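You operate a simulated robot arm through the tools that you are given. There is no shell and no other tool. Be economical: measure what you need, move in short steps, check, and stop when the job is done.

You are at the controls of a simulated robot arm. One attempt, no reset.

JOB
Get the door corner ready for taking photos and switch the sign on.
Fine: shut the glass door, then latch it, then draw the curtain all the way across; corridor lamp and shelf lamp off. Leave the boxes.

The check looks at the end state, three seconds after you hand in, the way a careful person would. Anything else that was tipped, shoved, dropped, spilled or broken makes it a failure.

ROBOT AND FRAMES
A 7-joint arm with a fingered hand on a trunk, on a base that drives. Base frame: it is fixed to the floor where the robot stands at the start and does not move with it; the origin is under the middle of the robot, x ahead of it, y to its left, z up. Lengths are in m, angles in degrees, forces in N, time in s.
With the tool pointing down near the work surface it reaches from about 0.1 to 0.7 m from the robot's upright axis, wherever it stands. Its first joint turns from -115.0 to 115.0 degrees. Places, roughly: corridor lamp switch [0.3, -0.4, 1.3]; door curtain [1.1, 0.6, 1.1]; door latch [0.8, 0, 1.4]; glass door [1.1, 0.2, 1]; shelf lamp switch [0.3, -0.4, 1.2]; sign switch [0.3, -0.4, 1.1]. Payload 5 kg.
The TCP is the grasp point between the finger pads, 0.032 m short of the fingertips. In the tool frame z runs along the fingers and y along their closing line. Largest opening 0.16 m; the body of the gripper starts 0.089 m behind the TCP. The gripper is a hand of 4 fingers: y runs from the thumb to the fingers, the wrist lies at [0, 0, -0.267] in the tool frame, and closing takes about 1.5 s.
Orientation is told as [roll, pitch, yaw] about the base's x, y, z axes, in that order, counted from this pose: with the fingers straight down and closing along the base's y, the tool's x points along the base's -x, its y along +y and its z along -z.

CONTROLS
- The arm moves only by the tool play_rows. Its argument "plan" is a list of rows, each a list of 2 entries, a list of its own where there are three numbers: the shift along the tool's x, y, z in m, then the turn, a rotation vector about the tool's x, y, z in degrees. In form: [[[tx, ty, tz], [ax, ay, az]], ...]. A call has 1 to 8 rows; each row is the pose to reach, as a shift and turn from the pose commanded when the call began, along the tool's axes at that moment. "fingers" is the finger opening in m, from 0 to 0.16, set as the call begins (left out, the last holds). Each row takes 0.2 s and may step no farther than 0.05 m and 8.6 degrees from the row before; otherwise, or with a gripper value out of range, the whole call is refused. Where a pose cannot be reached the arm comes as near as it can. A force on the tool above 50 N (or 10 N above the force at the start of the call, whichever is more), or a blocked arm, ends the call early, and 0.2 s more pass. Each finger travels about 0.108 m/s and halts on what it meets, pressing with about 24 N; the grip force reading is that of the motor and also rises with nothing between the fingers. The clock runs only during rows and for 0.2 s after the last one: add rows that repeat a pose to give the fingers time. It gives the time, the measured TCP pose, the force on the tool (base axes), the opening and the grip force at its end, in the units of the frame above (readings bear some noise), with the torque about the TCP (base axes, N m) and any sound that the robot's microphone picked up.
- Cameras (640 x 400 px; columns grow to the right, rows downward): "scene" is now at [0.0156, 0.1121, 1.778]; the picture's right is [-0.40, -0.92, 0.00], its down [-0.63, 0.27, -0.73] and it looks along [0.67, -0.29, -0.68] (base axes); focal length 285 px, centre (320, 200). "wrist" rides on the gripper at [0.08, -0.004, -0.114] in the tool frame; the picture's right is [0.05, 1.00, 0.00], its down [-0.81, 0.04, -0.58] and it looks along [-0.58, 0.03, 0.82] (tool axes); focal length 265 px, centre (320, 200). There is no depth. A picture from a camera that has moved, and an enlarged one, comes with that camera's place and axes in the base frame and with its lens.
- camera(camera): a new picture of that camera. The clock stands still meanwhile.
- move_column(by): slides the trunk up (or, below 0, down) by that many m; the arm and the scene camera ride with it, the base frame stays. It gives what a move gives, with no picture.
- roll_base(legs): drives the robot by 1 to 6 legs, each [ahead, turn to the left] in m and degrees, along the robot's own axes; the way and the turn of a leg run together, so that a leg with both is an arc; at most 1.5 m and 180 degrees a leg. The arm and the cameras ride along, it lands a little off, and it stops where it bumps. It gives what a move gives.
- finger_targets(finger1, finger2, finger3, thumb_bend): sets how far each is bent, from 0 (flat) to 1 (curled in); at 0.3 the hand is open as for a grip, at 0.7 the pads meet at the TCP. One left out holds its place. A second passes; each finger stops where it meets its share of the squeeze, and holds until it gets a number again. A gripper value or a shape takes the hand back. It gives what a move gives, with no picture; readings hold the bend of each and the force on the fingers (four entries, about 0 where the hand has none), thumb and palm.
- set_grasp(shape): the hand has 4 fingers and takes this shape, open, in about a second: jaw (thumb against the fingers, like two jaws); tri (thumb and two fingers); tip (a fingertip pinch); poke (one finger out to press); point (the index stretched); flat (the hand flat); cup (the hand cupped); fist (a fist). The gripper value then closes the fingers along that shape, each until it touches; the sizes above hold for jaw. It gives what a move gives, with no picture.
- turn_head(pan, tilt): turns the head with the scene camera to pan (to the left, within 155 degrees either way) and tilt (down, from -29 to 69), counted from straight ahead of the robot. It gives what a move gives.
- zoom(camera, box): a new picture of the part [left, top, right, bottom] of that camera's present view, enlarged. The clock stands still meanwhile.
- finish_job(): hands the job in; it is judged then, once.

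Go step by step. Nothing tells you exact positions but the pictures and the camera data: compare them with the known pose of the tool, close in by small moves and look again before you grip or let go. The budget is 120 turns and 90 pictures, counting those below and the enlarged ones. Unless the task says otherwise, let go and move clear before handing in, and close with one line.

The tools are called after ">>>" as a command line: name --argument value ..., lists and objects as JSON in quotes. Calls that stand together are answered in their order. play_rows: Moves the arm, as the interface text tells. Its arguments: {"type":"object","properties":{"plan":{"type":"array","items":{"type":"array"}},"fingers":{"type":"number"}},"required":["plan"]} The other tools are called the same way: move_column (by) slides the trunk up or down; set_grasp (shape) gives the hand a shape; finger_targets (finger1, finger2, finger3, thumb_bend) moves the fingers one by one; roll_base (legs) drives the base; turn_head (pan, tilt) turns the head that bears the scene camera; camera (camera) takes a picture; zoom (camera, box) takes an enlarged picture of a part of a camera's view; finish_job () hands the job in.

At the start:

```text
clock: 0.0
tool_pos: [0.4865, -0.2426, 1.5119]
orientation: [-0.1, -0.1, 0.1]
ft_force: [0.4, -0.2, -0.2]
torque: [0.03, 0.03, 0.01]
opening: 0.1601
grip_force: 0.0
shape: jaw
bend: [0.3, 0.3, 0.3, 0.3]
finger forces: [0.0, 0.0, 0.0, 0.1, 0.0, 0.0]
trunk travel left (down, up): [-0.9, 0.09]
robot x, y, heading: [0.0013, -0.0094, -0.1]
head pan, tilt: [-23.4, 43.1]
```

scene: 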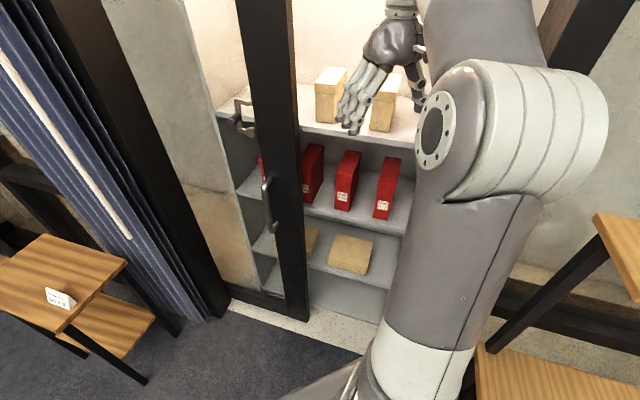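
wrist: 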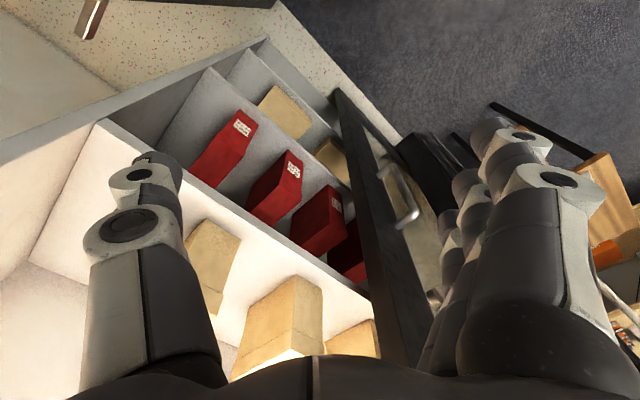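

I see a shelf recess with a sliding glass door to the left, a curtain further left, and the arm blocking the right. I'll look around first.

>>> turn_head --pan 20 --tilt 25

>>> camera --camera "scene"

>>> turn_head --pan -65 --tilt 35

>>> camera --camera "scene"

```text
clock: 1.1
tool_pos: [0.4878, -0.2435, 1.5117]
orientation: [0.0, 0.0, -0.1]
ft_force: [-0.1, -0.1, -0.5]
torque: [-0.04, 0.01, -0.01]
opening: 0.16
grip_force: 0.1
shape: jaw
bend: [0.3, 0.3, 0.3, 0.3]
finger forces: [0.0, 0.0, 0.0, 0.1, 0.1, 0.0]
trunk travel left (down, up): [-0.9, 0.09]
robot x, y, heading: [0.0007, -0.0063, -0.0]
head pan, tilt: [20.0, 25.0]
```

```text
87 pictures are left
camera scene: at [0.0262, 0.1767, 1.8059], right [0.34, -0.94, 0.0], down [-0.4, -0.14, -0.91], along [0.85, 0.31, -0.42], focal length 285 px, centre (320, 200)
```

scene: 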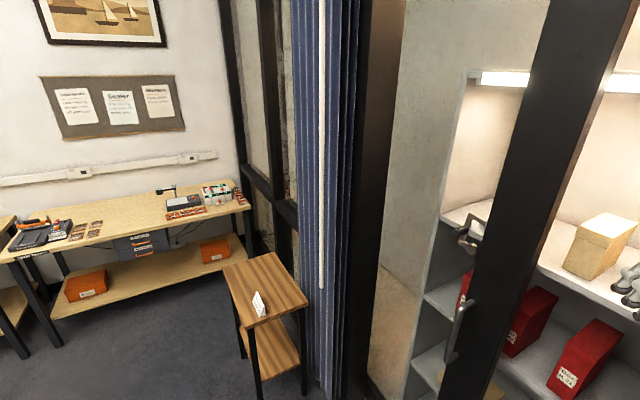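

```text
clock: 2.7
tool_pos: [0.4874, -0.2432, 1.5122]
orientation: [0.0, 0.0, 0.0]
ft_force: [0.1, -0.9, 0.2]
torque: [-0.02, 0.02, 0.02]
opening: 0.1599
grip_force: 0.0
shape: jaw
bend: [0.3, 0.3, 0.3, 0.3]
finger forces: [0.0, 0.0, 0.1, 0.1, 0.1, 0.0]
trunk travel left (down, up): [-0.9, 0.09]
robot x, y, heading: [-0.0021, -0.0099, -0.1]
head pan, tilt: [-65.0, 35.0]
```

```text
86 pictures are left
camera scene: at [-0.0231, 0.0651, 1.7902], right [-0.91, -0.42, 0.0], down [-0.24, 0.52, -0.82], along [0.35, -0.74, -0.57], focal length 285 px, centre (320, 200)
```

scene: 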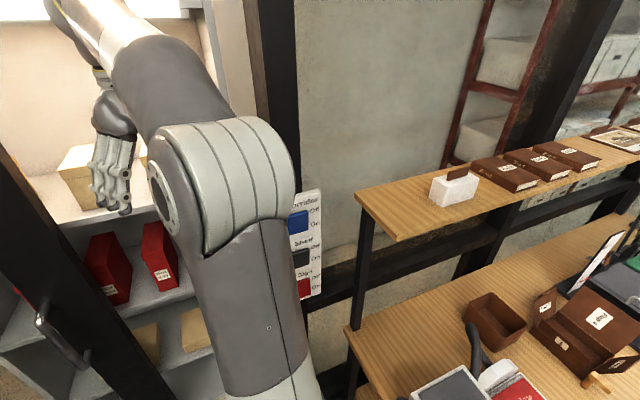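

The leaf stands left of the shelf opening; the switch panel is behind the arm on the right post. I'll zoom into the door details.

>>> turn_head --pan 0 --tilt 45

>>> camera --camera "scene"

>>> zoom --camera "scene" --box '[260, 0, 500, 150]'

>>> turn_head --pan 0 --tilt 0

>>> camera --camera "scene"

```text
clock: 4.0
tool_pos: [0.4871, -0.2421, 1.5122]
orientation: [0.1, 0.0, 0.1]
ft_force: [-0.1, -0.3, -0.8]
torque: [-0.01, -0.01, 0.05]
opening: 0.1596
grip_force: 0.1
shape: jaw
bend: [0.3, 0.3, 0.3, 0.3]
finger forces: [0.0, 0.1, 0.1, 0.0, 0.1, 0.0]
trunk travel left (down, up): [-0.9, 0.09]
robot x, y, heading: [0.0009, -0.0116, -0.1]
head pan, tilt: [0.0, 45.0]
```

```text
85 pictures are left
camera scene: at [0.021, 0.1449, 1.7754], right [0.0, -1.0, 0.0], down [-0.71, 0.0, -0.71], along [0.71, 0.0, -0.71], focal length 285 px, centre (320, 200)
```

scene: 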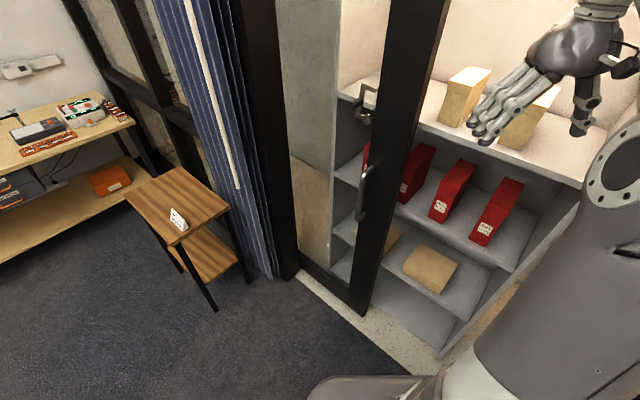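

```text
2.67 times, centred on (380, 75) of scene
camera zoom: at [0.021, 0.1449, 1.7754], right [0.0, -1.0, 0.0], down [-0.71, 0.0, -0.71], along [0.71, 0.0, -0.71], focal length 759 px, centre (160, 533)
```

zoom: 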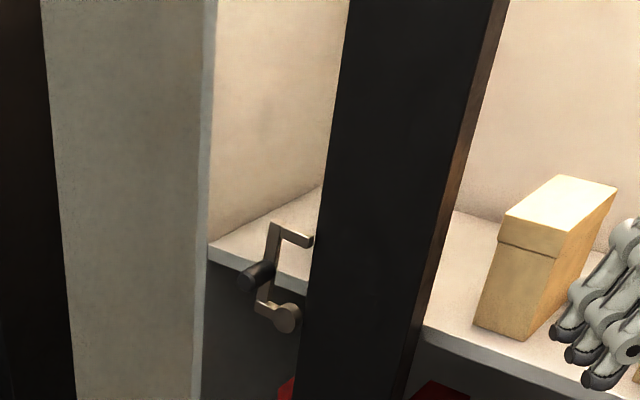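

```text
clock: 5.2
tool_pos: [0.4865, -0.2428, 1.5119]
orientation: [-0.1, 0.1, 0.0]
ft_force: [-0.1, -0.8, 0.0]
torque: [0.0, -0.03, 0.0]
opening: 0.16
grip_force: 0.2
shape: jaw
bend: [0.3, 0.3, 0.3, 0.3]
finger forces: [0.0, 0.0, 0.0, 0.0, 0.0, 0.0]
trunk travel left (down, up): [-0.9, 0.09]
robot x, y, heading: [-0.0032, -0.0081, -0.1]
head pan, tilt: [0.0, 0.0]
```

```text
83 pictures are left
camera scene: at [0.0297, 0.1449, 1.8462], right [0.0, -1.0, 0.0], down [0.0, 0.0, -1.0], along [1.0, 0.0, 0.0], focal length 285 px, centre (320, 200)
```

scene: 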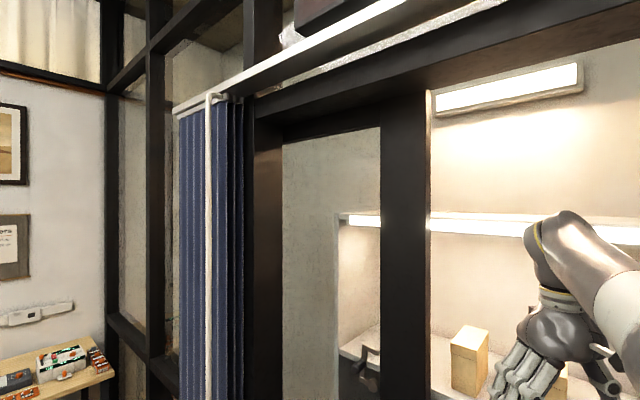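

The curtain rail runs above the doorway and the curtain has a white draw pole. I need to understand the latch, so I'll zoom in from both cameras.

>>> zoom --camera "wrist" --box '[300, 80, 500, 380]'

>>> turn_head --pan -15 --tilt 25

>>> zoom --camera "scene" --box '[160, 100, 400, 300]'

```text
1.33 times, centred on (400, 230) of wrist
camera zoom: at [0.4072, -0.2473, 1.6252], right [-0.05, 1.0, 0.0], down [0.81, 0.04, 0.58], along [0.58, 0.03, -0.82], focal length 354 px, centre (213, 160)
```

zoom: 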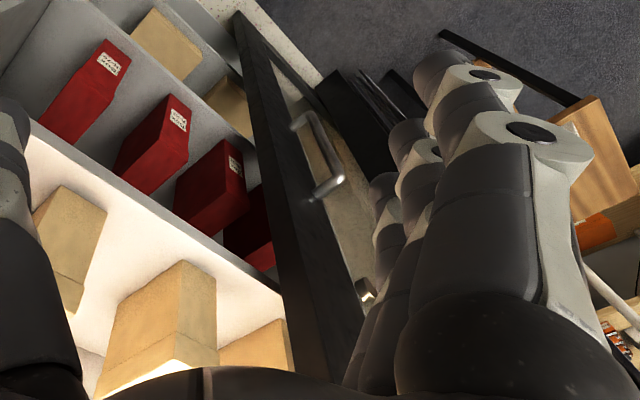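

```text
clock: 6.1
tool_pos: [0.4885, -0.2437, 1.5116]
orientation: [0.0, 0.0, 0.0]
ft_force: [-0.1, 1.0, 1.3]
torque: [-0.01, 0.0, 0.02]
opening: 0.16
grip_force: 0.0
shape: jaw
bend: [0.3, 0.3, 0.3, 0.3]
finger forces: [0.0, 0.0, 0.1, 0.0, 0.0, 0.1]
trunk travel left (down, up): [-0.9, 0.09]
robot x, y, heading: [-0.002, -0.0082, -0.2]
head pan, tilt: [-15.0, 25.0]
```

```text
2.00 times, centred on (280, 200) of scene
camera zoom: at [0.0287, 0.1211, 1.806], right [-0.26, -0.97, 0.0], down [-0.41, 0.11, -0.91], along [0.88, -0.23, -0.42], focal length 569 px, centre (400, 200)
```

zoom: 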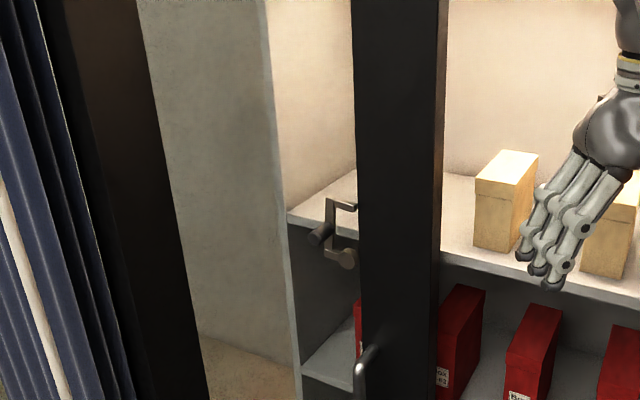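

The latch seems to be a crank on the near face of the door stile. I'll check the floor on my left and behind before moving to face the door squarely.

>>> turn_head --pan 90 --tilt 45

>>> camera --camera "scene"

>>> turn_head --pan 150 --tilt 45

>>> camera --camera "scene"

```text
clock: 7.9
tool_pos: [0.4873, -0.2421, 1.5117]
orientation: [0.0, -0.1, 0.0]
ft_force: [0.1, 0.4, 0.4]
torque: [-0.01, -0.03, 0.01]
opening: 0.1599
grip_force: 0.0
shape: jaw
bend: [0.3, 0.3, 0.3, 0.3]
finger forces: [0.1, 0.0, 0.1, 0.1, 0.0, 0.1]
trunk travel left (down, up): [-0.9, 0.09]
robot x, y, heading: [-0.001, -0.0139, -0.1]
head pan, tilt: [90.0, 45.0]
```

```text
80 pictures are left
camera scene: at [-0.0603, 0.2263, 1.7754], right [1.0, 0.0, 0.0], down [0.0, -0.71, -0.71], along [0.0, 0.71, -0.71], focal length 285 px, centre (320, 200)
```

scene: 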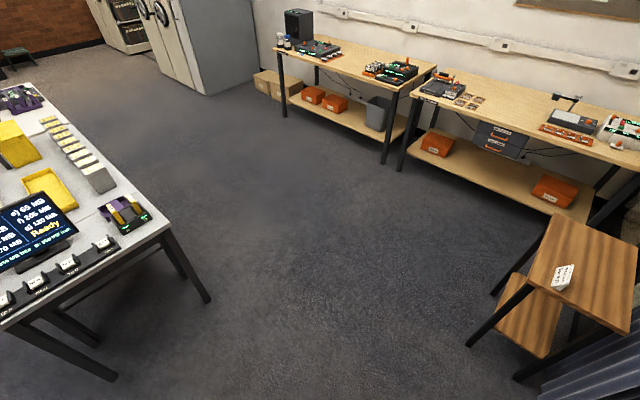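

```text
clock: 9.2
tool_pos: [0.4874, -0.243, 1.5116]
orientation: [0.0, 0.0, -0.1]
ft_force: [0.3, 0.7, -0.3]
torque: [-0.01, -0.02, 0.03]
opening: 0.1598
grip_force: 0.0
shape: jaw
bend: [0.3, 0.3, 0.3, 0.3]
finger forces: [0.0, 0.1, 0.1, 0.1, 0.1, 0.1]
trunk travel left (down, up): [-0.9, 0.09]
robot x, y, heading: [0.0025, -0.0103, -0.1]
head pan, tilt: [150.0, 45.0]
```

```text
79 pictures are left
camera scene: at [-0.1307, 0.1857, 1.7754], right [0.5, 0.87, 0.0], down [0.61, -0.35, -0.71], along [-0.61, 0.35, -0.71], focal length 285 px, centre (320, 200)
```

scene: 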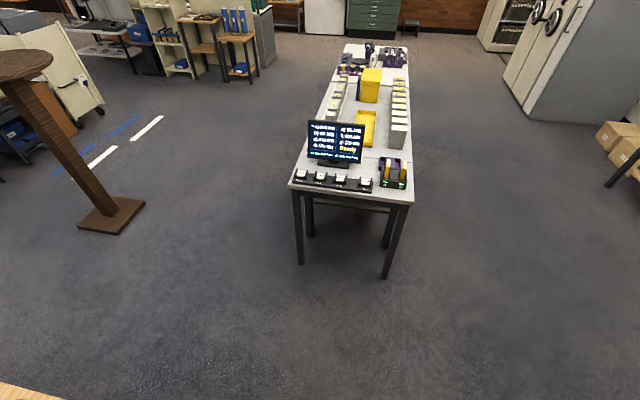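

There is clear floor to the left. I'll drive to about (0.05, 0.55) and face the door squarely.

>>> roll_base --legs '[[0, 85], [0.55, 0], [0, -130]]'

>>> turn_head --pan 0 --tilt 35

>>> camera --camera "scene"

```text
clock: 21.4
tool_pos: [0.2162, 0.0331, 1.5113]
orientation: [0.0, 0.0, -47.2]
ft_force: [-0.6, 0.2, 0.0]
torque: [-0.01, 0.0, -0.03]
opening: 0.1596
grip_force: 0.1
shape: jaw
bend: [0.3, 0.3, 0.3, 0.3]
finger forces: [0.0, 0.1, 0.0, 0.0, 0.1, 0.0]
trunk travel left (down, up): [-0.9, 0.09]
robot x, y, heading: [0.0583, 0.5496, -47.1]
head pan, tilt: [150.0, 45.0]
```

```text
clock: 23.8
tool_pos: [0.2154, 0.033, 1.5121]
orientation: [0.0, 0.0, -47.4]
ft_force: [-0.4, -0.8, 0.5]
torque: [0.02, -0.01, 0.01]
opening: 0.1598
grip_force: 0.1
shape: jaw
bend: [0.3, 0.3, 0.3, 0.3]
finger forces: [0.1, 0.0, 0.1, 0.1, 0.1, 0.1]
trunk travel left (down, up): [-0.9, 0.09]
robot x, y, heading: [0.0557, 0.5479, -47.5]
head pan, tilt: [0.0, 35.0]
```

```text
78 pictures are left
camera scene: at [0.1906, 0.6338, 1.7902], right [-0.73, -0.68, 0.0], down [-0.39, 0.42, -0.82], along [0.56, -0.6, -0.57], focal length 285 px, centre (320, 200)
```

scene: 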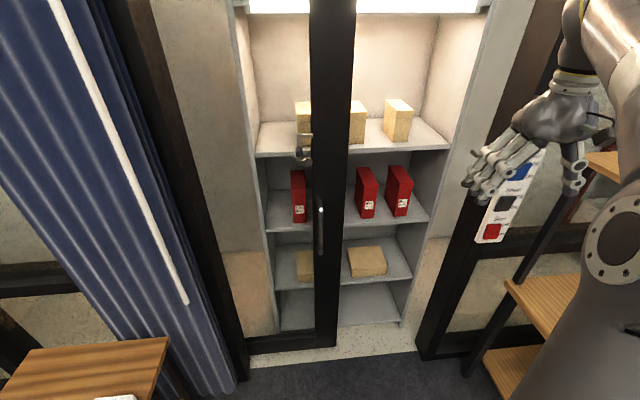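

Now it's clear: a sliding door, partly open, to be pushed right to the right-hand post. I'll zoom on the stile, latch and right post.

>>> zoom --camera "scene" --box '[260, 100, 380, 260]'

>>> zoom --camera "scene" --box '[380, 60, 620, 260]'

>>> zoom --camera "scene" --box '[200, 260, 460, 400]'

```text
2.50 times, centred on (320, 180) of scene
camera zoom: at [0.1906, 0.6338, 1.7902], right [-0.73, -0.68, 0.0], down [-0.39, 0.42, -0.82], along [0.56, -0.6, -0.57], focal length 712 px, centre (320, 250)
```

zoom: 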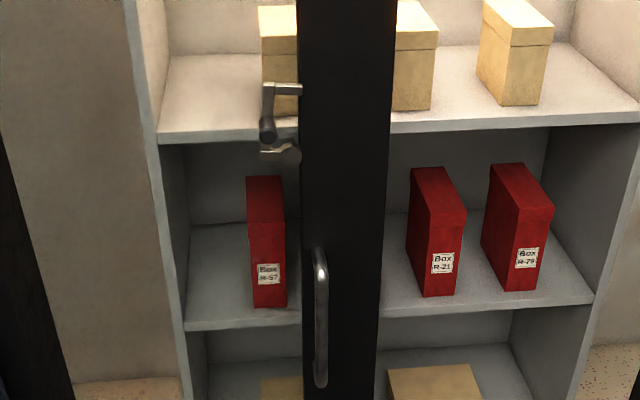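

```text
2.00 times, centred on (500, 160) of scene
camera zoom: at [0.1906, 0.6338, 1.7902], right [-0.73, -0.68, 0.0], down [-0.39, 0.42, -0.82], along [0.56, -0.6, -0.57], focal length 569 px, centre (-40, 280)
```

zoom: 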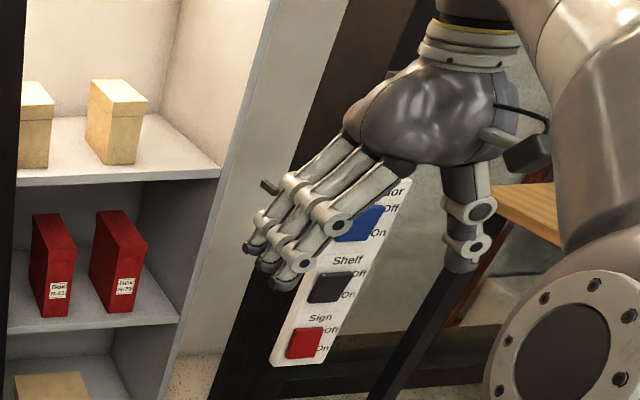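

```text
2.46 times, centred on (330, 330) of scene
camera zoom: at [0.1906, 0.6338, 1.7902], right [-0.73, -0.68, 0.0], down [-0.39, 0.42, -0.82], along [0.56, -0.6, -0.57], focal length 701 px, centre (295, -120)
```

zoom: 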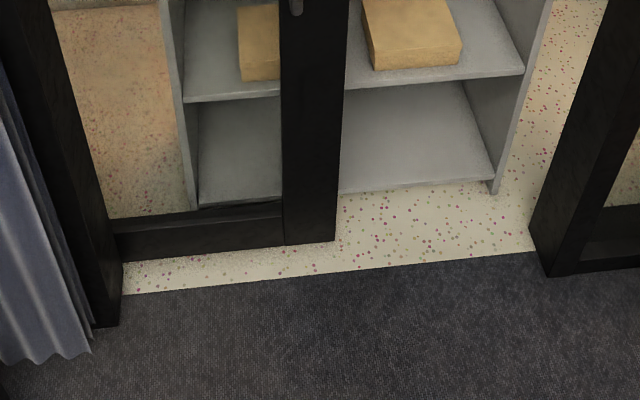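

The latch handle and pull handle are on the stile; the strike is on the right post near the switch panel (Corridor/Shelf/Sign rockers). I'll bring the hand in front of the stile, pointing forward, to look with the wrist camera.

>>> play_rows --plan '[[[-0.021, 0.029, 0], [0, -8.5, 0]], [[-0.042, 0.058, 0], [0, -17, 0]], [[-0.063, 0.087, 0], [0, -25.5, 0]], [[-0.084, 0.116, 0], [0, -34, 0]], [[-0.105, 0.145, 0], [0, -42.5, 0]], [[-0.127, 0.174, 0], [0, -51, 0]], [[-0.148, 0.203, 0], [0, -59.5, 0]], [[-0.17, 0.23, 0], [0, -68, 0]]]'

>>> camera --camera "scene"

>>> camera --camera "wrist"

```text
clock: 25.6
tool_pos: [0.5019, 0.0616, 1.5103]
orientation: [0.3, -68.1, -47.6]
ft_force: [-0.1, -0.8, 0.1]
torque: [0.04, -0.02, -0.01]
opening: 0.1601
grip_force: 0.0
shape: jaw
bend: [0.3, 0.3, 0.3, 0.3]
finger forces: [0.0, 0.0, 0.0, 0.1, 0.0, 0.0]
trunk travel left (down, up): [-0.9, 0.09]
robot x, y, heading: [0.058, 0.5472, -47.4]
head pan, tilt: [0.0, 35.0]
```

```text
74 pictures are left
camera scene: at [0.1918, 0.6333, 1.7901], right [-0.74, -0.68, 0.0], down [-0.39, 0.42, -0.82], along [0.55, -0.6, -0.57], focal length 285 px, centre (320, 200)
```

scene: 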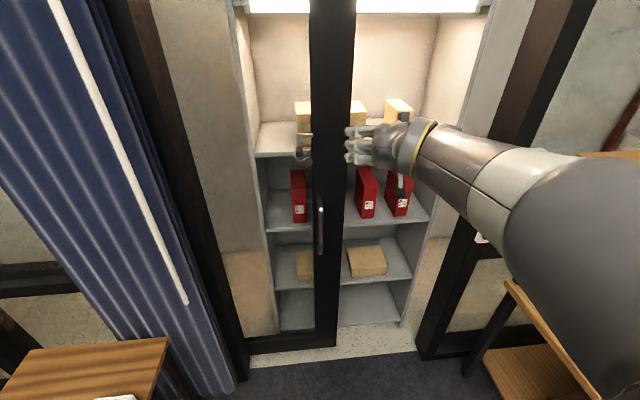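

```text
73 pictures are left
camera wrist: at [0.4081, 0.1588, 1.4775], right [0.72, 0.69, -0.05], down [-0.13, 0.2, 0.97], along [0.68, -0.7, 0.23], focal length 265 px, centre (320, 200)
```

wrist: 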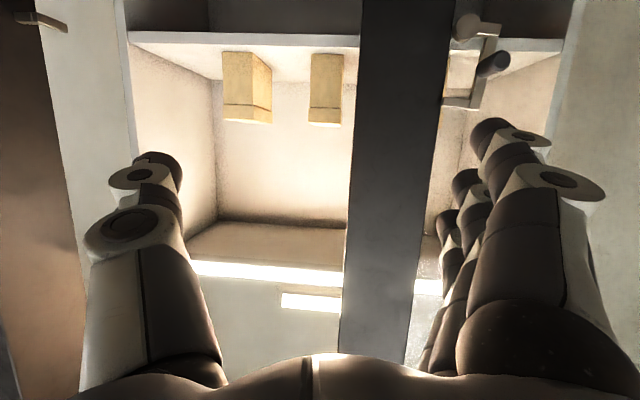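

The wrist view shows the latch on the stile near (0.83, 0.0, 1.33). I'll lower the trunk to see the latch and pull handle better.

>>> move_column --by -0.3

>>> camera --camera "wrist"

>>> zoom --camera "wrist" --box '[360, 40, 600, 190]'

>>> zoom --camera "scene" --box '[220, 0, 380, 200]'

```text
clock: 28.6
tool_pos: [0.5017, 0.0622, 1.2103]
orientation: [0.0, -68.0, -47.3]
ft_force: [0.0, -0.4, 0.6]
torque: [0.01, -0.02, 0.01]
opening: 0.16
grip_force: 0.0
shape: jaw
bend: [0.3, 0.3, 0.3, 0.3]
finger forces: [0.0, 0.0, 0.0, 0.1, 0.0, 0.0]
trunk travel left (down, up): [-0.6, 0.39]
robot x, y, heading: [0.0557, 0.5484, -47.2]
head pan, tilt: [0.0, 35.0]
```

```text
72 pictures are left
camera wrist: at [0.4068, 0.159, 1.1781], right [0.72, 0.69, -0.05], down [-0.13, 0.2, 0.97], along [0.68, -0.7, 0.23], focal length 265 px, centre (320, 200)
```

wrist: 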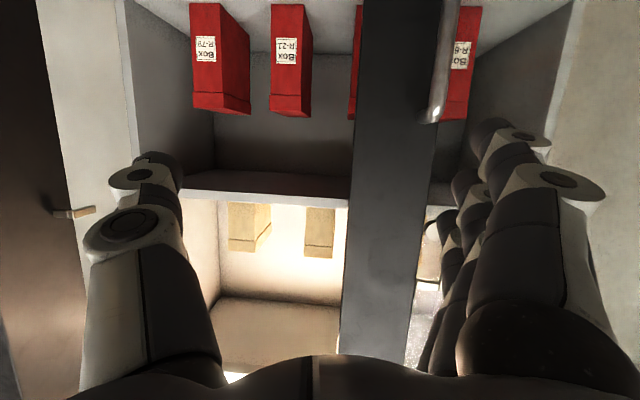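

```text
2.67 times, centred on (480, 115) of wrist
camera zoom: at [0.4068, 0.159, 1.1781], right [0.72, 0.69, -0.05], down [-0.13, 0.2, 0.97], along [0.68, -0.7, 0.23], focal length 708 px, centre (-107, 427)
```

zoom: 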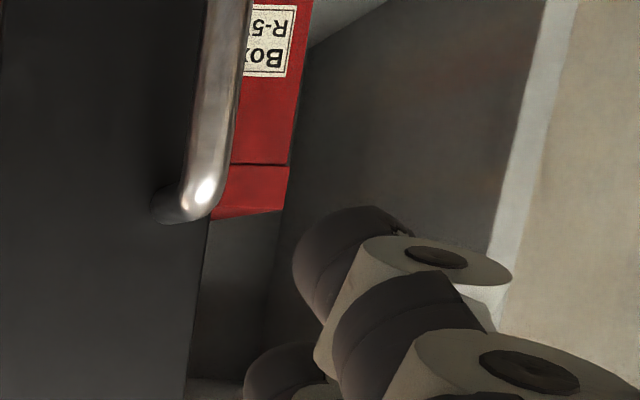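

```text
2.00 times, centred on (300, 100) of scene
camera zoom: at [0.1906, 0.6339, 1.4902], right [-0.74, -0.68, 0.0], down [-0.39, 0.42, -0.82], along [0.56, -0.6, -0.57], focal length 569 px, centre (360, 400)
```

zoom: 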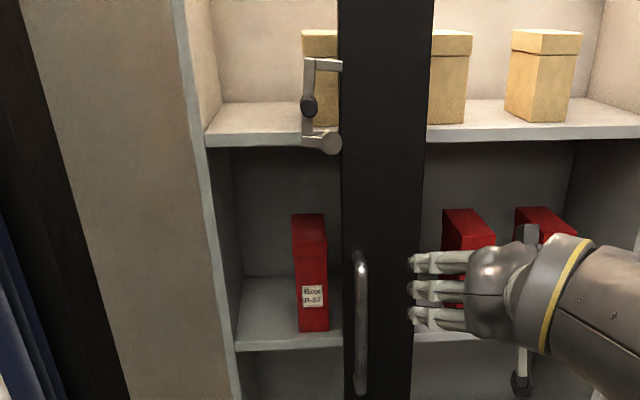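

The latch is a C-shaped hook pivoting on the stile that swings over the stile to a strike on the right post; the D-pull handle spans z≈0.89–1.15 near (0.79, -0.02). I'll level the hand, shift left, then drive a bit closer.

>>> play_rows --plan '[[[0.009, 0.037, -0.023], [0, -5.5, 0]], [[0.018, 0.074, -0.046], [0, -11, 0]], [[0.028, 0.111, -0.07], [0, -16.5, 0]], [[0.0375, 0.148, -0.0927], [0, -22, 0]]]'

>>> move_column --by -0.19

>>> roll_base --legs '[[0.2, 3]]'

>>> camera --camera "wrist"

>>> camera --camera "scene"

```text
clock: 29.6
tool_pos: [0.5443, 0.2331, 1.1995]
orientation: [-103.3, -90.0, 55.8]
ft_force: [0.5, 0.4, 0.3]
torque: [0.03, 0.0, -0.05]
opening: 0.1601
grip_force: 0.1
shape: jaw
bend: [0.3, 0.3, 0.3, 0.3]
finger forces: [0.0, 0.0, 0.1, 0.0, 0.1, 0.1]
out of reach, approached as far as the arm can: row 3, 4
trunk travel left (down, up): [-0.6, 0.39]
robot x, y, heading: [0.0578, 0.5489, -47.3]
head pan, tilt: [0.0, 35.0]
```

```text
clock: 31.9
tool_pos: [0.5425, 0.2291, 1.0054]
orientation: [-26.4, -85.5, -21.1]
ft_force: [-0.4, -0.3, 0.6]
torque: [0.08, 0.06, 0.03]
opening: 0.16
grip_force: 0.1
shape: jaw
bend: [0.3, 0.3, 0.3, 0.3]
finger forces: [0.0, 0.0, 0.0, 0.0, 0.1, 0.0]
trunk travel left (down, up): [-0.438, 0.552]
robot x, y, heading: [0.056, 0.5493, -47.2]
head pan, tilt: [0.0, 35.0]
stopped: the arm was blocked; the commanded pose is now the measured one
```

```text
clock: 33.5
tool_pos: [0.7036, 0.1069, 1.003]
orientation: [-26.0, -85.6, -18.7]
ft_force: [-0.1, 1.0, -0.3]
torque: [-0.01, -0.01, 0.0]
opening: 0.1598
grip_force: 0.2
shape: jaw
bend: [0.3, 0.3, 0.3, 0.3]
finger forces: [0.0, 0.1, 0.0, 0.0, 0.1, 0.1]
trunk travel left (down, up): [-0.438, 0.552]
robot x, y, heading: [0.197, 0.4048, -44.2]
head pan, tilt: [0.0, 35.0]
```

```text
69 pictures are left
camera wrist: at [0.6142, 0.186, 0.9308], right [0.7, 0.71, -0.09], down [-0.32, 0.42, 0.85], along [0.64, -0.57, 0.52], focal length 265 px, centre (320, 200)
```

wrist: 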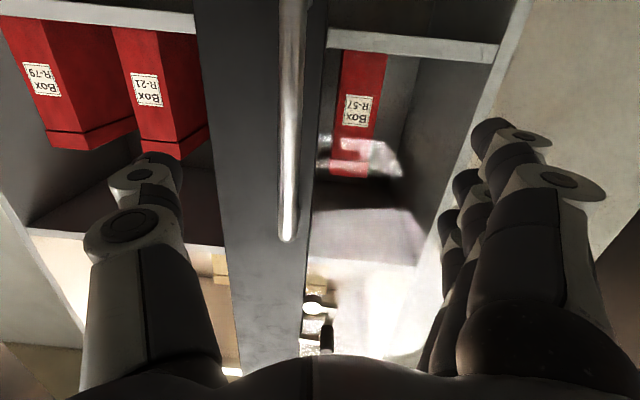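

```text
68 pictures are left
camera scene: at [0.3287, 0.4939, 1.3355], right [-0.7, -0.72, 0.0], down [-0.41, 0.4, -0.82], along [0.59, -0.57, -0.57], focal length 285 px, centre (320, 200)
```

scene: 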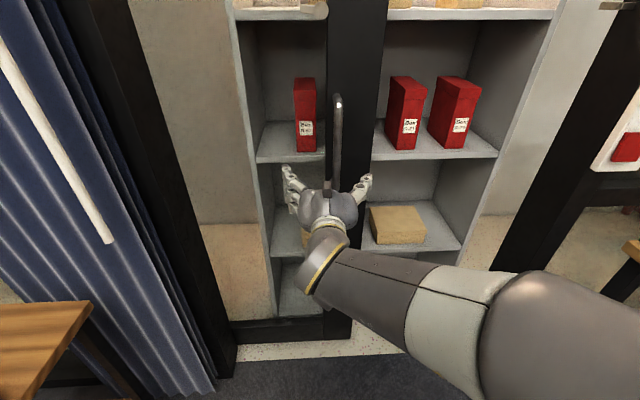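

The handle (≈(0.787,-0.02)) lies between thumb and fingers, and the tool points square at the door. I'll advance in two steps.

>>> play_rows --plan '[[[0, -0.015, 0.035], [0, 0, 0]], [[0, -0.03, 0.07], [0, 0, 0]], [[0, -0.03, 0.1], [0, 0, 0]]]'

>>> camera --camera "wrist"

>>> camera --camera "scene"

```text
clock: 34.3
tool_pos: [0.7532, 0.0133, 0.9895]
orientation: [-25.7, -85.5, -19.0]
ft_force: [-0.2, 0.0, 0.6]
torque: [0.0, 0.02, 0.04]
opening: 0.1602
grip_force: 0.0
shape: jaw
bend: [0.3, 0.3, 0.3, 0.3]
finger forces: [0.0, 0.0, 0.1, 0.0, 0.0, 0.0]
trunk travel left (down, up): [-0.438, 0.552]
robot x, y, heading: [0.1989, 0.4037, -44.3]
head pan, tilt: [0.0, 35.0]
```

```text
67 pictures are left
camera wrist: at [0.6633, 0.0916, 0.9164], right [0.7, 0.71, -0.08], down [-0.32, 0.42, 0.85], along [0.64, -0.57, 0.52], focal length 265 px, centre (320, 200)
```

wrist: 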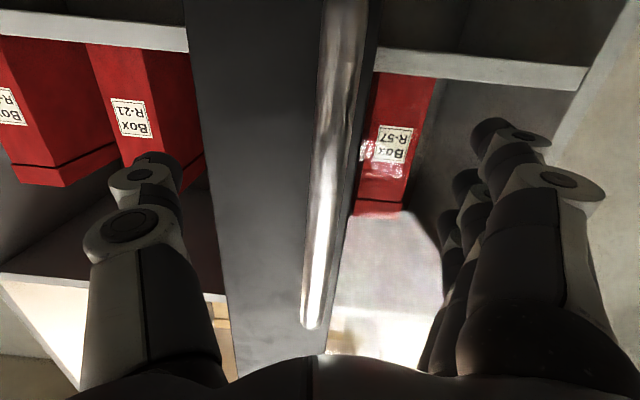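

```text
66 pictures are left
camera scene: at [0.3286, 0.4938, 1.3276], right [-0.7, -0.72, 0.0], down [-0.41, 0.4, -0.82], along [0.59, -0.57, -0.57], focal length 285 px, centre (320, 200)
```

scene: 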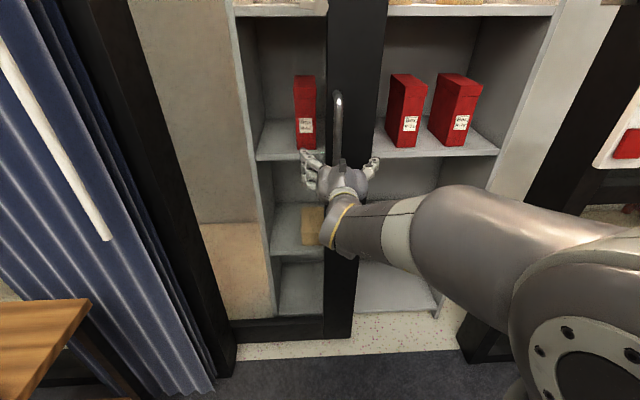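

The handle is centred. I'll advance the last 4 cm and close the hand around it.

>>> play_rows --plan '[[[0, 0.003, 0.02], [0, 0, 0]], [[0, 0.006, 0.04], [0, 0, 0]]]'

>>> camera --camera "wrist"

```text
clock: 34.9
tool_pos: [0.7841, -0.0094, 0.9866]
orientation: [-26.0, -85.6, -18.6]
ft_force: [-0.2, 0.8, 1.8]
torque: [-0.05, -0.02, 0.0]
opening: 0.1601
grip_force: 0.0
shape: jaw
bend: [0.3, 0.3, 0.3, 0.3]
finger forces: [0.1, 0.1, 0.0, 0.1, 0.1, 0.1]
trunk travel left (down, up): [-0.438, 0.552]
robot x, y, heading: [0.1979, 0.4012, -44.4]
head pan, tilt: [0.0, 35.0]
```

```text
65 pictures are left
camera wrist: at [0.6954, 0.0692, 0.9147], right [0.7, 0.71, -0.09], down [-0.32, 0.41, 0.85], along [0.64, -0.57, 0.52], focal length 265 px, centre (320, 200)
```

wrist: 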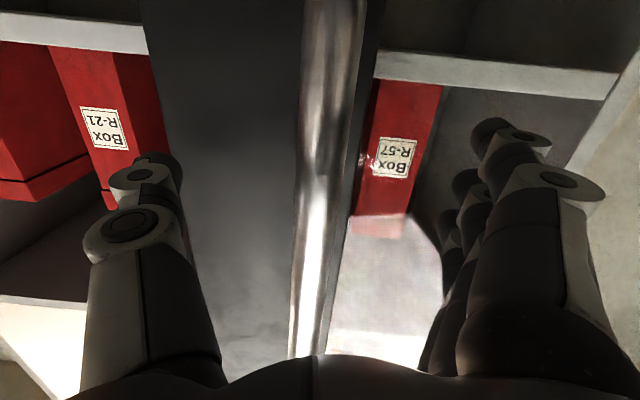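

The handle is at the grasp depth, so I'll close around it.

>>> play_rows --plan '[[[0, 0, 0], [0, 0, 0]], [[0, 0, 0], [0, 0, 0]], [[0, 0, 0], [0, 0, 0]], [[0, 0, 0], [0, 0, 0]], [[0, 0, 0], [0, 0, 0]], [[0, 0, 0], [0, 0, 0]], [[0, 0, 0], [0, 0, 0]]]' --fingers 0.0

>>> camera --camera "wrist"

```text
clock: 36.5
tool_pos: [0.7834, -0.0098, 0.987]
orientation: [-25.7, -85.6, -19.0]
ft_force: [0.9, -4.1, 0.4]
torque: [0.04, -0.13, 0.05]
opening: 0.0
grip_force: 24.0
shape: jaw
bend: [0.66, 0.64, 0.68, 0.71]
finger forces: [4.8, 0.0, 1.7, 0.1, 7.9, 0.1]
trunk travel left (down, up): [-0.438, 0.552]
robot x, y, heading: [0.1963, 0.4039, -44.0]
head pan, tilt: [0.0, 35.0]
```

```text
64 pictures are left
camera wrist: at [0.6952, 0.0687, 0.9149], right [0.7, 0.71, -0.08], down [-0.32, 0.41, 0.85], along [0.64, -0.57, 0.52], focal length 265 px, centre (320, 200)
```

wrist: 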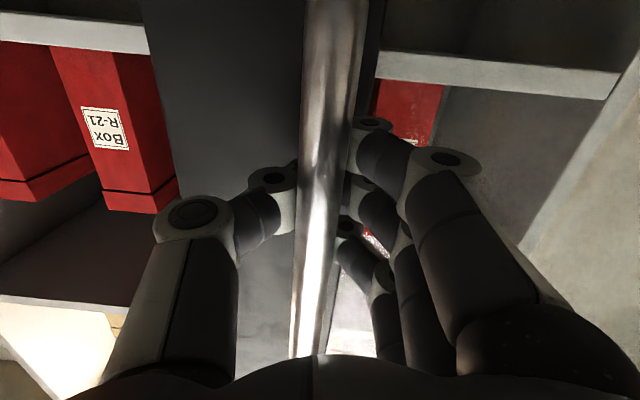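

The hand encloses the handle. I'll slide the door to the right along the wall, in a first 0.15 m.

>>> play_rows --plan '[[[0, -0.02, 0], [0, 0, 0]], [[0, -0.045, 0], [0, 0, 0]], [[0, -0.07, 0], [0, 0, 0]], [[0, -0.095, 0], [0, 0, 0]], [[0, -0.12, 0], [0, 0, 0]], [[0, -0.145, 0], [0, 0, 0]]]'

>>> camera --camera "scene"

>>> camera --camera "wrist"

```text
clock: 37.9
tool_pos: [0.6737, -0.1266, 0.9885]
orientation: [-20.3, -85.4, -25.7]
ft_force: [8.3, -38.2, -6.2]
torque: [-0.06, -0.11, -0.09]
opening: 0.0
grip_force: 24.4
shape: jaw
bend: [0.61, 0.64, 0.64, 0.71]
finger forces: [13.1, 0.0, 8.7, 0.0, 30.5, 0.0]
trunk travel left (down, up): [-0.438, 0.552]
robot x, y, heading: [0.1996, 0.4052, -44.6]
head pan, tilt: [0.0, 35.0]
```

```text
63 pictures are left
camera scene: at [0.3305, 0.4878, 1.3286], right [-0.7, -0.71, 0.0], down [-0.41, 0.41, -0.82], along [0.58, -0.57, -0.58], focal length 285 px, centre (320, 200)
```

scene: 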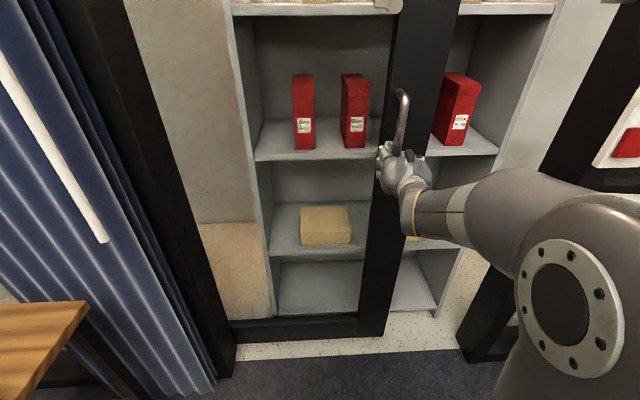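

```text
62 pictures are left
camera wrist: at [0.5877, -0.0452, 0.917], right [0.71, 0.7, -0.08], down [-0.31, 0.42, 0.85], along [0.63, -0.58, 0.51], focal length 265 px, centre (320, 200)
```

wrist: 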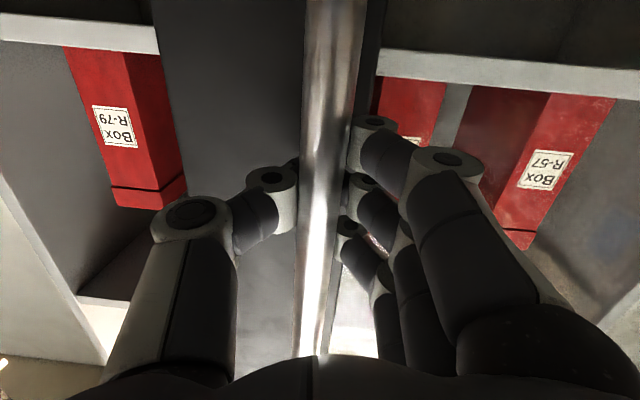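

The door slides well. I'll pause briefly to let the force settle, then continue.

>>> play_rows --plan '[[[0, 0, 0], [0, 0, 0]], [[0, 0, 0], [0, 0, 0]]]'

```text
clock: 38.5
tool_pos: [0.6884, -0.1102, 0.9897]
orientation: [-27.4, -85.4, -16.8]
ft_force: [23.1, -2.0, -7.1]
torque: [-0.03, -0.07, -0.02]
opening: 0.0001
grip_force: 23.9
shape: jaw
bend: [0.61, 0.63, 0.64, 0.69]
finger forces: [12.3, 0.1, 8.1, 0.0, 0.0, 0.0]
trunk travel left (down, up): [-0.438, 0.552]
robot x, y, heading: [0.2008, 0.4022, -44.1]
head pan, tilt: [0.0, 35.0]
```

>>> play_rows --plan '[[[0, -0.02, 0.003], [0, 0, 0]], [[0, -0.045, 0.004], [0, 0, 0]], [[0, -0.07, 0.005], [0, 0, 0]], [[0, -0.095, 0.006], [0, 0, 0]], [[0, -0.12, 0.007], [0, 0, 0]], [[0, -0.12, 0.007], [0, 0, 0]]]'

>>> camera --camera "scene"

```text
clock: 39.9
tool_pos: [0.6058, -0.2045, 0.9907]
orientation: [-22.8, -85.3, -22.0]
ft_force: [10.7, -16.3, -24.1]
torque: [0.04, -0.05, -0.06]
opening: 0.0
grip_force: 24.2
shape: jaw
bend: [0.62, 0.63, 0.65, 0.71]
finger forces: [11.6, 0.0, 7.1, 0.0, 23.1, 0.0]
trunk travel left (down, up): [-0.438, 0.552]
robot x, y, heading: [0.1995, 0.4039, -44.5]
head pan, tilt: [0.0, 35.0]
```

```text
61 pictures are left
camera scene: at [0.3312, 0.4896, 1.3283], right [-0.7, -0.71, 0.0], down [-0.41, 0.4, -0.82], along [0.58, -0.57, -0.58], focal length 285 px, centre (320, 200)
```

scene: 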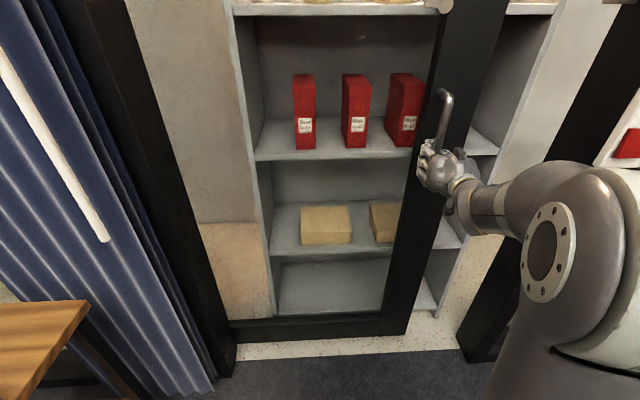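

Halfway closed. Continue, compensating a small vertical drift.

>>> play_rows --plan '[[[0.012, -0.02, 0.002], [0, 0, 0]], [[0.02, -0.045, 0.004], [0, 0, 0]], [[0.022, -0.07, 0.005], [0, 0, 0]], [[0.024, -0.095, 0.006], [0, 0, 0]], [[0.026, -0.12, 0.007], [0, 0, 0]], [[0.026, -0.12, 0.007], [0, 0, 0]]]'

>>> camera --camera "scene"

>>> camera --camera "wrist"

```text
clock: 40.7
tool_pos: [0.5549, -0.2607, 0.9865]
orientation: [-34.6, -86.7, -11.2]
ft_force: [7.7, -36.8, 9.5]
torque: [-0.01, -0.12, -0.15]
opening: 0.0
grip_force: 24.4
shape: jaw
bend: [0.61, 0.63, 0.63, 0.69]
finger forces: [13.6, 0.1, 11.1, 0.1, 29.4, 0.1]
trunk travel left (down, up): [-0.438, 0.552]
robot x, y, heading: [0.1993, 0.4018, -44.4]
head pan, tilt: [0.0, 35.0]
stopped in row 3: the force on the tool passed its limit at 57 N (the readings are from after the stop); the commanded pose is now the measured one
```

```text
60 pictures are left
camera scene: at [0.33, 0.4886, 1.3285], right [-0.7, -0.71, 0.0], down [-0.41, 0.4, -0.82], along [0.58, -0.57, -0.58], focal length 285 px, centre (320, 200)
```

scene: 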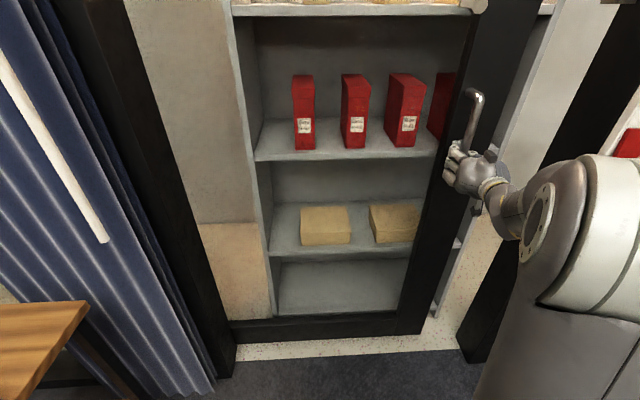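

```text
59 pictures are left
camera wrist: at [0.469, -0.1807, 0.9118], right [0.71, 0.7, -0.09], down [-0.32, 0.43, 0.84], along [0.62, -0.57, 0.53], focal length 265 px, centre (320, 200)
```

wrist: 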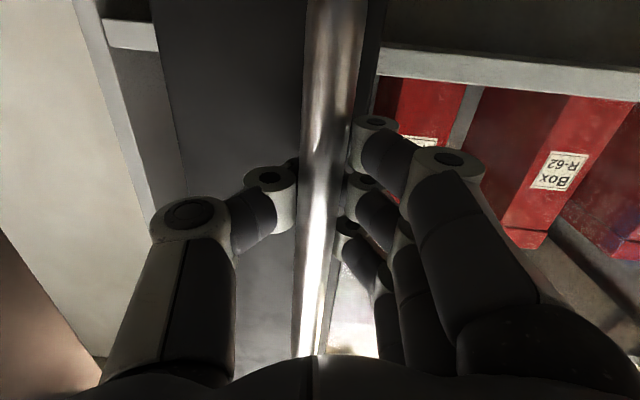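

A momentary force peak stopped it. I'll continue with smaller steps.

>>> play_rows --plan '[[[0, -0.012, 0.001], [0, 0, 0]], [[0, -0.024, 0.001], [0, 0, 0]], [[0.002, -0.036, 0.002], [0, 0, 0]], [[0.003, -0.048, 0.002], [0, 0, 0]], [[0.004, -0.06, 0.003], [0, 0, 0]], [[0.005, -0.072, 0.003], [0, 0, 0]], [[0.006, -0.084, 0.004], [0, 0, 0]], [[0.006, -0.084, 0.004], [0, 0, 0]]]'

>>> camera --camera "scene"

>>> camera --camera "wrist"

```text
clock: 42.1
tool_pos: [0.5117, -0.311, 0.9866]
orientation: [-39.0, -86.6, -6.5]
ft_force: [11.6, -24.6, 5.4]
torque: [0.07, -0.2, -0.22]
opening: 0.0001
grip_force: 23.7
shape: jaw
bend: [0.62, 0.63, 0.63, 0.71]
finger forces: [13.3, 0.1, 11.0, 0.1, 24.9, 0.0]
trunk travel left (down, up): [-0.438, 0.552]
robot x, y, heading: [0.1981, 0.4027, -44.2]
head pan, tilt: [0.0, 35.0]
stopped in row 7: the force on the tool passed its limit at 52 N (the readings are from after the stop); the commanded pose is now the measured one
```

```text
58 pictures are left
camera scene: at [0.3305, 0.4906, 1.3281], right [-0.7, -0.72, 0.0], down [-0.41, 0.4, -0.82], along [0.59, -0.57, -0.58], focal length 285 px, centre (320, 200)
```

scene: 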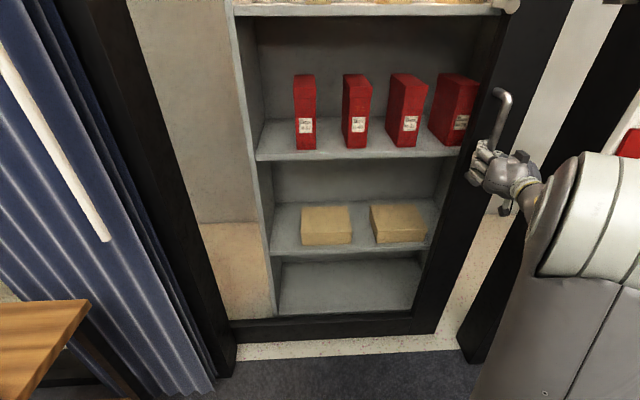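

```text
57 pictures are left
camera wrist: at [0.4241, -0.2327, 0.9106], right [0.71, 0.7, -0.09], down [-0.33, 0.44, 0.84], along [0.63, -0.56, 0.54], focal length 265 px, centre (320, 200)
```

wrist: 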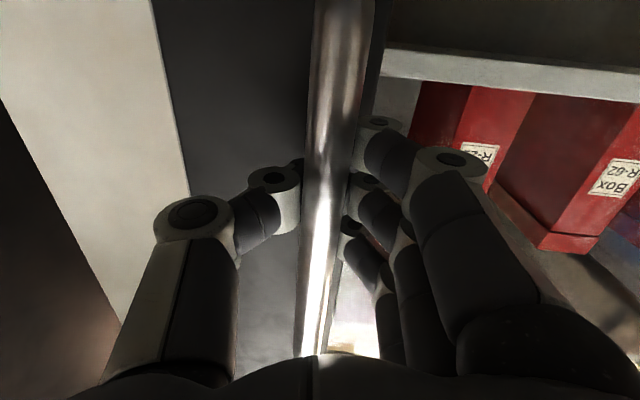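

The handle seems to pull the hand slightly wallward; I'll give a few mm in that direction and continue.

>>> play_rows --plan '[[[0, 0, 0.006], [0, 0, 0]], [[0, -0.01, 0.008], [0, 0, 0]], [[0, -0.02, 0.009], [0, 0, 0]], [[0.001, -0.03, 0.009], [0, 0, 0]], [[0.001, -0.04, 0.01], [0, 0, 0]], [[0.002, -0.05, 0.01], [0, 0, 0]], [[0.003, -0.06, 0.011], [0, 0, 0]], [[0.003, -0.06, 0.011], [0, 0, 0]]]'

>>> camera --camera "scene"

```text
clock: 43.9
tool_pos: [0.474, -0.3612, 0.9842]
orientation: [-40.8, -86.6, -4.7]
ft_force: [10.8, -16.0, 11.7]
torque: [0.01, -0.14, -0.05]
opening: 0.0002
grip_force: 24.6
shape: jaw
bend: [0.65, 0.63, 0.67, 0.71]
finger forces: [9.2, 0.0, 5.4, 0.0, 5.4, 0.1]
trunk travel left (down, up): [-0.438, 0.552]
robot x, y, heading: [0.1985, 0.3965, -44.4]
head pan, tilt: [0.0, 35.0]
```

```text
56 pictures are left
camera scene: at [0.33, 0.4925, 1.3285], right [-0.7, -0.72, 0.0], down [-0.41, 0.4, -0.82], along [0.59, -0.57, -0.57], focal length 285 px, centre (320, 200)
```

scene: 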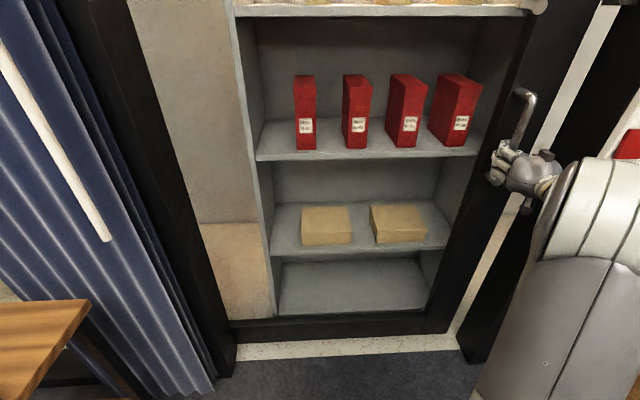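

Nearly closed; about 5–7 cm gap remains. Checking the hand's clearance to the post.

>>> camera --camera "wrist"

>>> zoom --camera "scene" --box '[440, 60, 640, 260]'

```text
55 pictures are left
camera wrist: at [0.388, -0.2825, 0.9095], right [0.71, 0.7, -0.09], down [-0.33, 0.44, 0.84], along [0.63, -0.56, 0.54], focal length 265 px, centre (320, 200)
```

wrist: 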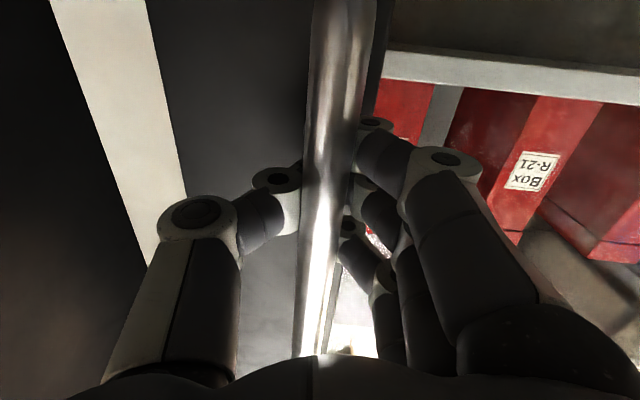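

```text
2.00 times, centred on (540, 160) of scene
camera zoom: at [0.33, 0.4925, 1.3285], right [-0.7, -0.72, 0.0], down [-0.41, 0.4, -0.82], along [0.59, -0.57, -0.57], focal length 569 px, centre (-120, 280)
```

zoom: 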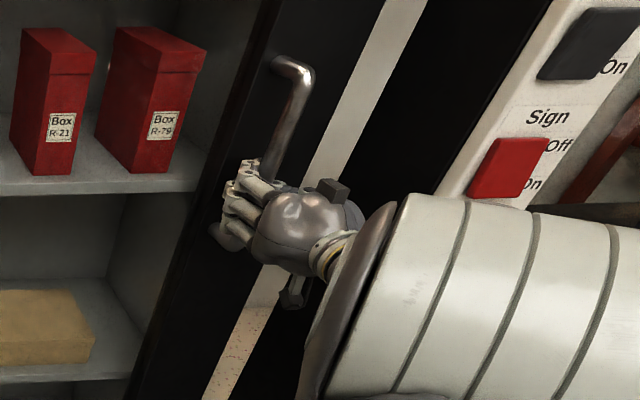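

>>> play_rows --plan '[[[0, -0.008, 0.003], [0, 0, 0]], [[0, -0.016, 0.004], [0, 0, 0]], [[0, -0.024, 0.005], [0, 0, 0]], [[0, -0.032, 0.005], [0, 0, 0]], [[0, -0.04, 0.006], [0, 0, 0]], [[0, -0.048, 0.006], [0, 0, 0]], [[0, -0.056, 0.007], [0, 0, 0]], [[0, -0.056, 0.007], [0, 0, 0]]]'

>>> camera --camera "wrist"

>>> zoom --camera "scene" --box '[400, 0, 640, 400]'

```text
clock: 45.7
tool_pos: [0.4394, -0.4048, 0.9853]
orientation: [-37.4, -86.6, -8.0]
ft_force: [6.0, -8.9, -6.6]
torque: [-0.04, -0.08, 0.01]
opening: 0.0001
grip_force: 24.3
shape: jaw
bend: [0.66, 0.63, 0.68, 0.71]
finger forces: [6.2, 0.0, 2.9, 0.0, 7.2, 0.0]
trunk travel left (down, up): [-0.438, 0.552]
robot x, y, heading: [0.1965, 0.4034, -44.5]
head pan, tilt: [0.0, 35.0]
```

```text
53 pictures are left
camera wrist: at [0.3523, -0.326, 0.9104], right [0.71, 0.7, -0.09], down [-0.33, 0.43, 0.84], along [0.63, -0.57, 0.54], focal length 265 px, centre (320, 200)
```

wrist: 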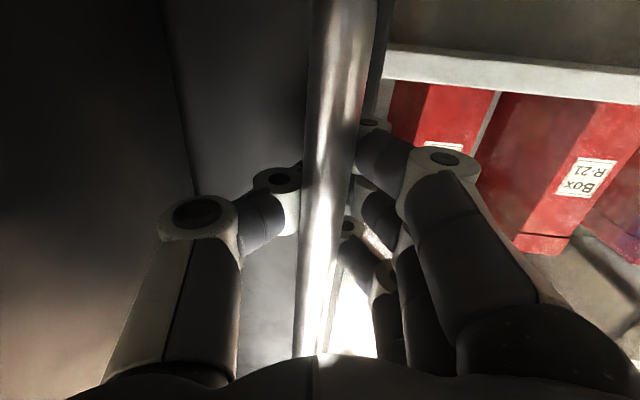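

```text
1.00 times, centred on (520, 200) of scene (not enlarged: the box is as wide or as high as the picture)
camera zoom: at [0.3302, 0.4918, 1.3283], right [-0.7, -0.72, 0.0], down [-0.41, 0.4, -0.82], along [0.59, -0.57, -0.57], focal length 285 px, centre (120, 200)
```

zoom: 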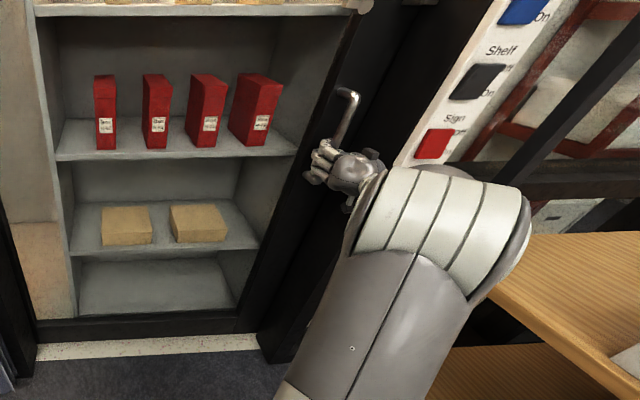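

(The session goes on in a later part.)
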